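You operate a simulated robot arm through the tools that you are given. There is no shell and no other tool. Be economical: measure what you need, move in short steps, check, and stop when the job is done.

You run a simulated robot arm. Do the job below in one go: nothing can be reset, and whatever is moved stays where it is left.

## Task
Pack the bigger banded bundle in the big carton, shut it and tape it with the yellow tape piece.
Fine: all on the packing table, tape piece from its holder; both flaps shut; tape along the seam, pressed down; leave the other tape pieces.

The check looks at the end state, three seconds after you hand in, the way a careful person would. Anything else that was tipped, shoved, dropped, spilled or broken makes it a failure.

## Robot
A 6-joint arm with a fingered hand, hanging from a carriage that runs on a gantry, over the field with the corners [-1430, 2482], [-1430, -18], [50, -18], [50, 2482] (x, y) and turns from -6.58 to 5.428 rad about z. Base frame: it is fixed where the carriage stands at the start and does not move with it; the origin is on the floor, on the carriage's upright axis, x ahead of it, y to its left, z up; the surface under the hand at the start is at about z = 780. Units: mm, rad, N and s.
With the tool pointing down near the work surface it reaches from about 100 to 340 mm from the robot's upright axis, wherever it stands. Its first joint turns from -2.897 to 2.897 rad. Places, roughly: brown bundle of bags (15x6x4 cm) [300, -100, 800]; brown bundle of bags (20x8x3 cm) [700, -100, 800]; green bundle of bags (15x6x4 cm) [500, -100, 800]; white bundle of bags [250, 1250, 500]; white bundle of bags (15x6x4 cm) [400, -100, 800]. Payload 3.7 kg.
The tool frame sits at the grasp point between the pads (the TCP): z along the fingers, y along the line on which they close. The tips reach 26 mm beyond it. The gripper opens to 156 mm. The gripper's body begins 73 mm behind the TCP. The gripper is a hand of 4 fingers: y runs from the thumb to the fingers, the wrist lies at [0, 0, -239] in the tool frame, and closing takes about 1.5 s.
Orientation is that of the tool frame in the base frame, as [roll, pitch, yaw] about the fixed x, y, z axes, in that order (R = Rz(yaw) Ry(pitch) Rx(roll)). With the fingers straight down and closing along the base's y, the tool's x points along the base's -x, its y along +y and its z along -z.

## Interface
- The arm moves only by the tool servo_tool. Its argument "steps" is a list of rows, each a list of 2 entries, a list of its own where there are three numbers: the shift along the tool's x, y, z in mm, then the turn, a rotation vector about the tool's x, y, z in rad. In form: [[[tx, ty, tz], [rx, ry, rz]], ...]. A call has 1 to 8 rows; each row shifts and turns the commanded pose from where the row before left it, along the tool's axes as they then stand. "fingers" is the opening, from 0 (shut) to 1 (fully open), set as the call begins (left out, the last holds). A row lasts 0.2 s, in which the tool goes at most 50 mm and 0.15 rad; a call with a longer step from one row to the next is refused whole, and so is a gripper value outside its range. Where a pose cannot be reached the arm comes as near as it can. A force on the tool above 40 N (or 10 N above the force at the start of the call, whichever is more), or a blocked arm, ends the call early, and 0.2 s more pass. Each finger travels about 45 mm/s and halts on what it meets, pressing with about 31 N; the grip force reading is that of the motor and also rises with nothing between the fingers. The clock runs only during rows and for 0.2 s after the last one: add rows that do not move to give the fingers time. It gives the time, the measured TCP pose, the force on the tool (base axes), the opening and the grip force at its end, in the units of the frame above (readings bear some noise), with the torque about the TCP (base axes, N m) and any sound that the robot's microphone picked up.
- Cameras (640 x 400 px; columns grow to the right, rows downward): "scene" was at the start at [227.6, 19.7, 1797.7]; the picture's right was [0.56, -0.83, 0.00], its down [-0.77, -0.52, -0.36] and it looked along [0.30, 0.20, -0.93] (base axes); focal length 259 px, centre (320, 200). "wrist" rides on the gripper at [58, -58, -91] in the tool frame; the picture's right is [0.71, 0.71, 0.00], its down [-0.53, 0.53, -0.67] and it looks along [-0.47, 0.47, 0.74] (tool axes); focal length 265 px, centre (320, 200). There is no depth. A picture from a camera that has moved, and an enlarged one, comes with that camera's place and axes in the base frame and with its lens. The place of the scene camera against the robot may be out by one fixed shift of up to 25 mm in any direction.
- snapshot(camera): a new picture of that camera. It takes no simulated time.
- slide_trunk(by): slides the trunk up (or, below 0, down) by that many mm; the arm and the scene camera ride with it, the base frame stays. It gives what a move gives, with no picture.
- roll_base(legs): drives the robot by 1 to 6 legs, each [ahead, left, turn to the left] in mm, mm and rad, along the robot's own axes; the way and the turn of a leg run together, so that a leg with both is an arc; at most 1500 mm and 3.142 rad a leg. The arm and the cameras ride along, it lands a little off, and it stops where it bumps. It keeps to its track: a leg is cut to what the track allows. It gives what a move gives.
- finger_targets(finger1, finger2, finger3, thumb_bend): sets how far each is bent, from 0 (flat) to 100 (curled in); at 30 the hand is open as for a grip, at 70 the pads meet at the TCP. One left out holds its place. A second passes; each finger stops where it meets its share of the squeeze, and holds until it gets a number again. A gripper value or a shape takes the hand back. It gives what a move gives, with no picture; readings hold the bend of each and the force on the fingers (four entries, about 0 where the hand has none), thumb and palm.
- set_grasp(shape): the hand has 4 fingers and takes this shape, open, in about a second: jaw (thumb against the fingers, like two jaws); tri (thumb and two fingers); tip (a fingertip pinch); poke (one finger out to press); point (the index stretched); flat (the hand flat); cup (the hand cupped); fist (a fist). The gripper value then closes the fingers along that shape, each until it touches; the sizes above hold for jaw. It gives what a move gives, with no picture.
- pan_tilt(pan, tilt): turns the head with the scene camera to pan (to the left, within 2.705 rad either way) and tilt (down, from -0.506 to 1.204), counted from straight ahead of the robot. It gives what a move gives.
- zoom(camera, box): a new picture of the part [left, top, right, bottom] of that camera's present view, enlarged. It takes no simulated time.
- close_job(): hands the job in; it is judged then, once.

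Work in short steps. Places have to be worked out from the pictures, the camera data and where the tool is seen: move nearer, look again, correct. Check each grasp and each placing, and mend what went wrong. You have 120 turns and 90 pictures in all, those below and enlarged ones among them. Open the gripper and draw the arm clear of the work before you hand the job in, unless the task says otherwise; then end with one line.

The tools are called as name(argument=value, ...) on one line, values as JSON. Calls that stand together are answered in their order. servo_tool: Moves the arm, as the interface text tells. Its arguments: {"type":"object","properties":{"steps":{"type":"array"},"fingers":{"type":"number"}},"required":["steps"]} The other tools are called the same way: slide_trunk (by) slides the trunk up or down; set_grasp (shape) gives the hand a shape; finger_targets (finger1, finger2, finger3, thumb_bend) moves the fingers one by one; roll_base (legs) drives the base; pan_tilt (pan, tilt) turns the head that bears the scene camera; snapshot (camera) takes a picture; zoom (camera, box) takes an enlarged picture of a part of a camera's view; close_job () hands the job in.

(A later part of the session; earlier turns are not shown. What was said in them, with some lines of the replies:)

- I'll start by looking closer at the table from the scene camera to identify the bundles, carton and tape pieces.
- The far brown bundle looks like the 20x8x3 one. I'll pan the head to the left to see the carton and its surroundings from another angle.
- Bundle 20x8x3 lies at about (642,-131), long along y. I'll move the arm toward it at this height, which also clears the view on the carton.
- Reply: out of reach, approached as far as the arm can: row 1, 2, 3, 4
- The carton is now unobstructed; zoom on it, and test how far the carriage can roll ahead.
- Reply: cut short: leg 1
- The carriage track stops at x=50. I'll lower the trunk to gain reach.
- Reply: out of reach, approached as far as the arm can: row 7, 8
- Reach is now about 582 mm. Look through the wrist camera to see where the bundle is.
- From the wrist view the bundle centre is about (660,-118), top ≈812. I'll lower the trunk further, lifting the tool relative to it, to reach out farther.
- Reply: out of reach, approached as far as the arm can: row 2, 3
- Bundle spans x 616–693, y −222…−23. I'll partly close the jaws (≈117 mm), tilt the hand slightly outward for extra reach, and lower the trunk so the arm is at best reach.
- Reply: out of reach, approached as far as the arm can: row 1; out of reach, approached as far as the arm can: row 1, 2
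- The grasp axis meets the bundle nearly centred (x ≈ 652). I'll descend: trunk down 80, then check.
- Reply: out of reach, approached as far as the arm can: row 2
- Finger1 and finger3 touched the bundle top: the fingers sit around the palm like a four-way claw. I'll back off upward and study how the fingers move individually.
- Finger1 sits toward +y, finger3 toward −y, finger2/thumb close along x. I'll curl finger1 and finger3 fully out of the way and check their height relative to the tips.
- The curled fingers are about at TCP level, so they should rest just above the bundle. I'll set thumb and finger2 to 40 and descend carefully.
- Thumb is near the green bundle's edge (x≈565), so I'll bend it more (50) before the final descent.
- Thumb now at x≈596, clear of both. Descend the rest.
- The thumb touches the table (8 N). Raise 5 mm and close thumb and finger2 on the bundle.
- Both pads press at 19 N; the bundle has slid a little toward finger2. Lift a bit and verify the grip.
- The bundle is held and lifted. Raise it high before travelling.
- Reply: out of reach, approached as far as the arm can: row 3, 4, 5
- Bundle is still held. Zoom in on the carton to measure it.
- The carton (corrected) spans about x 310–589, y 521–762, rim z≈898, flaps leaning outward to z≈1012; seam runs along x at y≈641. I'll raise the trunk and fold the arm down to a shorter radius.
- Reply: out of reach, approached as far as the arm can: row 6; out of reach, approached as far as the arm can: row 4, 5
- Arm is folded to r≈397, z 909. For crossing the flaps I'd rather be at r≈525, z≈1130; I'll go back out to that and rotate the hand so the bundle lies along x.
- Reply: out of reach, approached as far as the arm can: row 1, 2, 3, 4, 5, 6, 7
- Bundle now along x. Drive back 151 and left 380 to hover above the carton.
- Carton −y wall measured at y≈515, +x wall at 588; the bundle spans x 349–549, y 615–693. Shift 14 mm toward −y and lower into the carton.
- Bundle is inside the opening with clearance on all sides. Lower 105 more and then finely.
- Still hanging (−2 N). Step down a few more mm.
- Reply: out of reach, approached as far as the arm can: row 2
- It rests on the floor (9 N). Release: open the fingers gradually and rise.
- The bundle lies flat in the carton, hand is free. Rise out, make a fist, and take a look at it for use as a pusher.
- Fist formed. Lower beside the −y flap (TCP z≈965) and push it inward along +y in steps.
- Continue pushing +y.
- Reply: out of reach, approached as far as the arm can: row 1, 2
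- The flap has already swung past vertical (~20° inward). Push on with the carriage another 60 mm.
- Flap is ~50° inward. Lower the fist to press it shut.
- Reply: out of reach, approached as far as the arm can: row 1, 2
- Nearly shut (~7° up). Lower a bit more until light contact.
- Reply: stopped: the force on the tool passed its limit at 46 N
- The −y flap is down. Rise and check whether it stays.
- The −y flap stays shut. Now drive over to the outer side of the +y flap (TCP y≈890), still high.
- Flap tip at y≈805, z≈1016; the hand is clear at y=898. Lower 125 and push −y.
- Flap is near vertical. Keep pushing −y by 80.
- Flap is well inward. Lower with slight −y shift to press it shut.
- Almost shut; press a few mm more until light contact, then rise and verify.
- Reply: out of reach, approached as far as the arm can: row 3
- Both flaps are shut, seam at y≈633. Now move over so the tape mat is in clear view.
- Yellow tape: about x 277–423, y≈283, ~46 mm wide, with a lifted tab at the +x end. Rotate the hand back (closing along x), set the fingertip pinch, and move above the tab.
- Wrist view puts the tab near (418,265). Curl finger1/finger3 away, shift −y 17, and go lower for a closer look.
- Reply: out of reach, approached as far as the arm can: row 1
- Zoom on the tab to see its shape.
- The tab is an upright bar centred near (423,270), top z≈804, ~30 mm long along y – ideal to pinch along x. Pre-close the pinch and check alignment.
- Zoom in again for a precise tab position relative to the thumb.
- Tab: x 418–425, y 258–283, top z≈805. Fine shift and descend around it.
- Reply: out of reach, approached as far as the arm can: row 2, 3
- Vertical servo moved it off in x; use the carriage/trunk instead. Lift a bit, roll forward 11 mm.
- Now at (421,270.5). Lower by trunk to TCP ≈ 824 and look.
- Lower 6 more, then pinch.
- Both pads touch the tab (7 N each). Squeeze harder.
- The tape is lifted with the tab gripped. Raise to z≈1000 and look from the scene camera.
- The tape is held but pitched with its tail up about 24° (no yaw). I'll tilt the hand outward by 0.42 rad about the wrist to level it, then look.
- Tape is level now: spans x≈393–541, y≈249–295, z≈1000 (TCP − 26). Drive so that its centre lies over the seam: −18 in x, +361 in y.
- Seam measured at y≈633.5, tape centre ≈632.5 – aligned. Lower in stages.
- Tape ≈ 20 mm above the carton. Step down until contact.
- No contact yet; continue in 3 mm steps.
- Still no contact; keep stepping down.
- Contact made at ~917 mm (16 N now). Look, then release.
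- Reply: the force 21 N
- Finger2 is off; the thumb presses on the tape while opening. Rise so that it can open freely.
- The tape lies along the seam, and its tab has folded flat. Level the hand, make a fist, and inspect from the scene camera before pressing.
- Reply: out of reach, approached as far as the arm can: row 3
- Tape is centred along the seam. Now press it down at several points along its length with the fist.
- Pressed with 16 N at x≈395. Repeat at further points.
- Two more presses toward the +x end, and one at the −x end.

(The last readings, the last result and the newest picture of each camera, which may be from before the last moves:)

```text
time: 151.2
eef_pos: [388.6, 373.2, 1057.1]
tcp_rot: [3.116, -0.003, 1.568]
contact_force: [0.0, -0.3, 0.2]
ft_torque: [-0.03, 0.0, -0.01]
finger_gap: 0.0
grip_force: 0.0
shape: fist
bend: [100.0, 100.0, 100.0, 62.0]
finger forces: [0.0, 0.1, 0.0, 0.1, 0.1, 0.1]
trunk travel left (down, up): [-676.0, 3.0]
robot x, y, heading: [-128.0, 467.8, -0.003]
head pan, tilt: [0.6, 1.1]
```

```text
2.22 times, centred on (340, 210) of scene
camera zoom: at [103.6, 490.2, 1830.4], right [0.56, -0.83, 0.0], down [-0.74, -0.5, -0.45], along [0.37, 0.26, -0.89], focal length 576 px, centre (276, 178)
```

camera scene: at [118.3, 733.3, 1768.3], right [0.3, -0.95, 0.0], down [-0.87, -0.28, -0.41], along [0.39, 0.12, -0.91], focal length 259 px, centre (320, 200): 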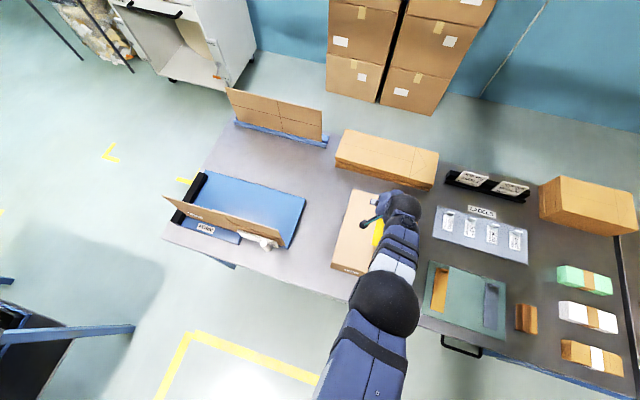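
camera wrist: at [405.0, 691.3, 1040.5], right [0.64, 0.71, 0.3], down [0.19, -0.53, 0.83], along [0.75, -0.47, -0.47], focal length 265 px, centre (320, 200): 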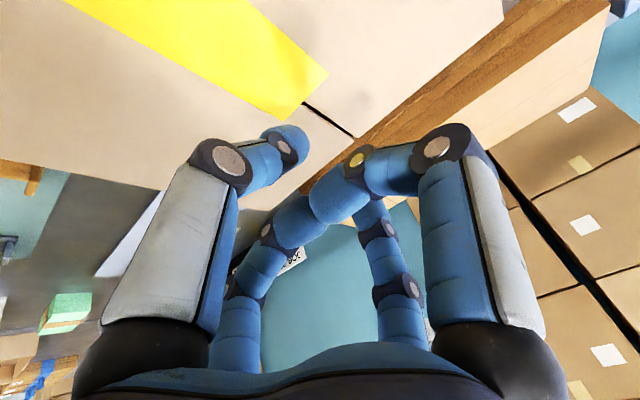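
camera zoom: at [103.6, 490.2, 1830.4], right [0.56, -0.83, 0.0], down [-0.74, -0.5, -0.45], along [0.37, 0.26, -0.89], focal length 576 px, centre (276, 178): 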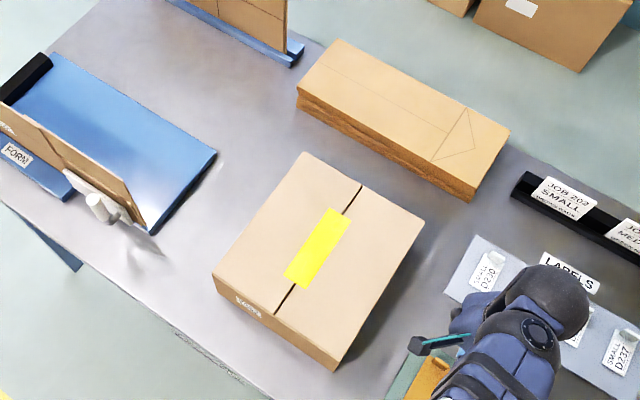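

Tape is flat on the seam. Open the hand, draw back from the table and do a final overall check.

set_grasp(shape="jaw")

roll_base(legs=[[-350, 0, 0]])

pan_tilt(pan=0.0, tilt=0.75)

snapshot(camera="scene")

```text
time: 152.1
eef_pos: [386.8, 372.5, 1055.3]
tcp_rot: [3.116, -0.001, 1.568]
contact_force: [0.2, 0.0, -0.6]
ft_torque: [0.0, -0.02, 0.0]
finger_gap: 155.8
grip_force: 0.0
shape: jaw
bend: [30.0, 30.0, 30.0, 30.0]
finger forces: [0.1, 0.0, 0.1, 0.1, 0.0, 0.0]
trunk travel left (down, up): [-676.0, 3.0]
robot x, y, heading: [-131.1, 469.8, -0.004]
head pan, tilt: [0.6, 1.1]
```

```text
time: 154.4
eef_pos: [37.8, 373.4, 1056.0]
tcp_rot: [3.116, -0.003, 1.569]
contact_force: [0.3, 1.0, -0.3]
ft_torque: [0.02, 0.04, 0.02]
finger_gap: 156.1
grip_force: 0.0
shape: jaw
bend: [30.0, 30.0, 30.0, 30.0]
finger forces: [0.0, 0.0, 0.0, 0.0, 0.0, 0.0]
trunk travel left (down, up): [-676.0, 3.0]
robot x, y, heading: [-476.6, 465.7, 0.002]
head pan, tilt: [0.6, 1.1]
```

```text
time: 155.4
eef_pos: [38.3, 372.6, 1056.3]
tcp_rot: [3.118, -0.002, 1.571]
contact_force: [0.4, -0.2, 0.7]
ft_torque: [-0.03, 0.04, 0.03]
finger_gap: 155.9
grip_force: 0.0
shape: jaw
bend: [30.0, 30.0, 30.0, 30.0]
finger forces: [0.0, 0.1, 0.0, 0.1, 0.0, 0.0]
trunk travel left (down, up): [-676.0, 3.0]
robot x, y, heading: [-478.4, 466.6, 0.003]
head pan, tilt: [0.0, 0.75]
```

```text
15 pictures are left
camera scene: at [-216.2, 455.0, 1856.1], right [0.0, -1.0, 0.0], down [-0.68, 0.0, -0.73], along [0.73, 0.0, -0.68], focal length 259 px, centre (320, 200)
```

scene: 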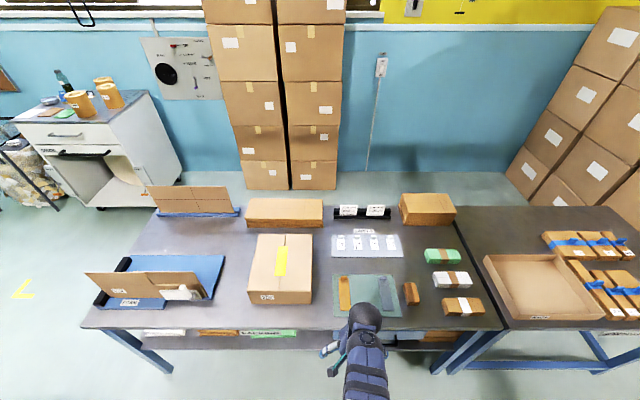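

Everything else stands where it was: the other bundles, tapes, labels and stacks are undisturbed, the carton is shut and taped along the seam. Hand in.

close_job()

```text
The job is handed in.
```

I packed the 20x8x3 cm brown bundle in the big carton, shut both flaps, and laid the yellow tape along the seam and pressed it down. In the final picture nothing else on the table had moved. I then opened the hand, drew it clear and handed the job in.
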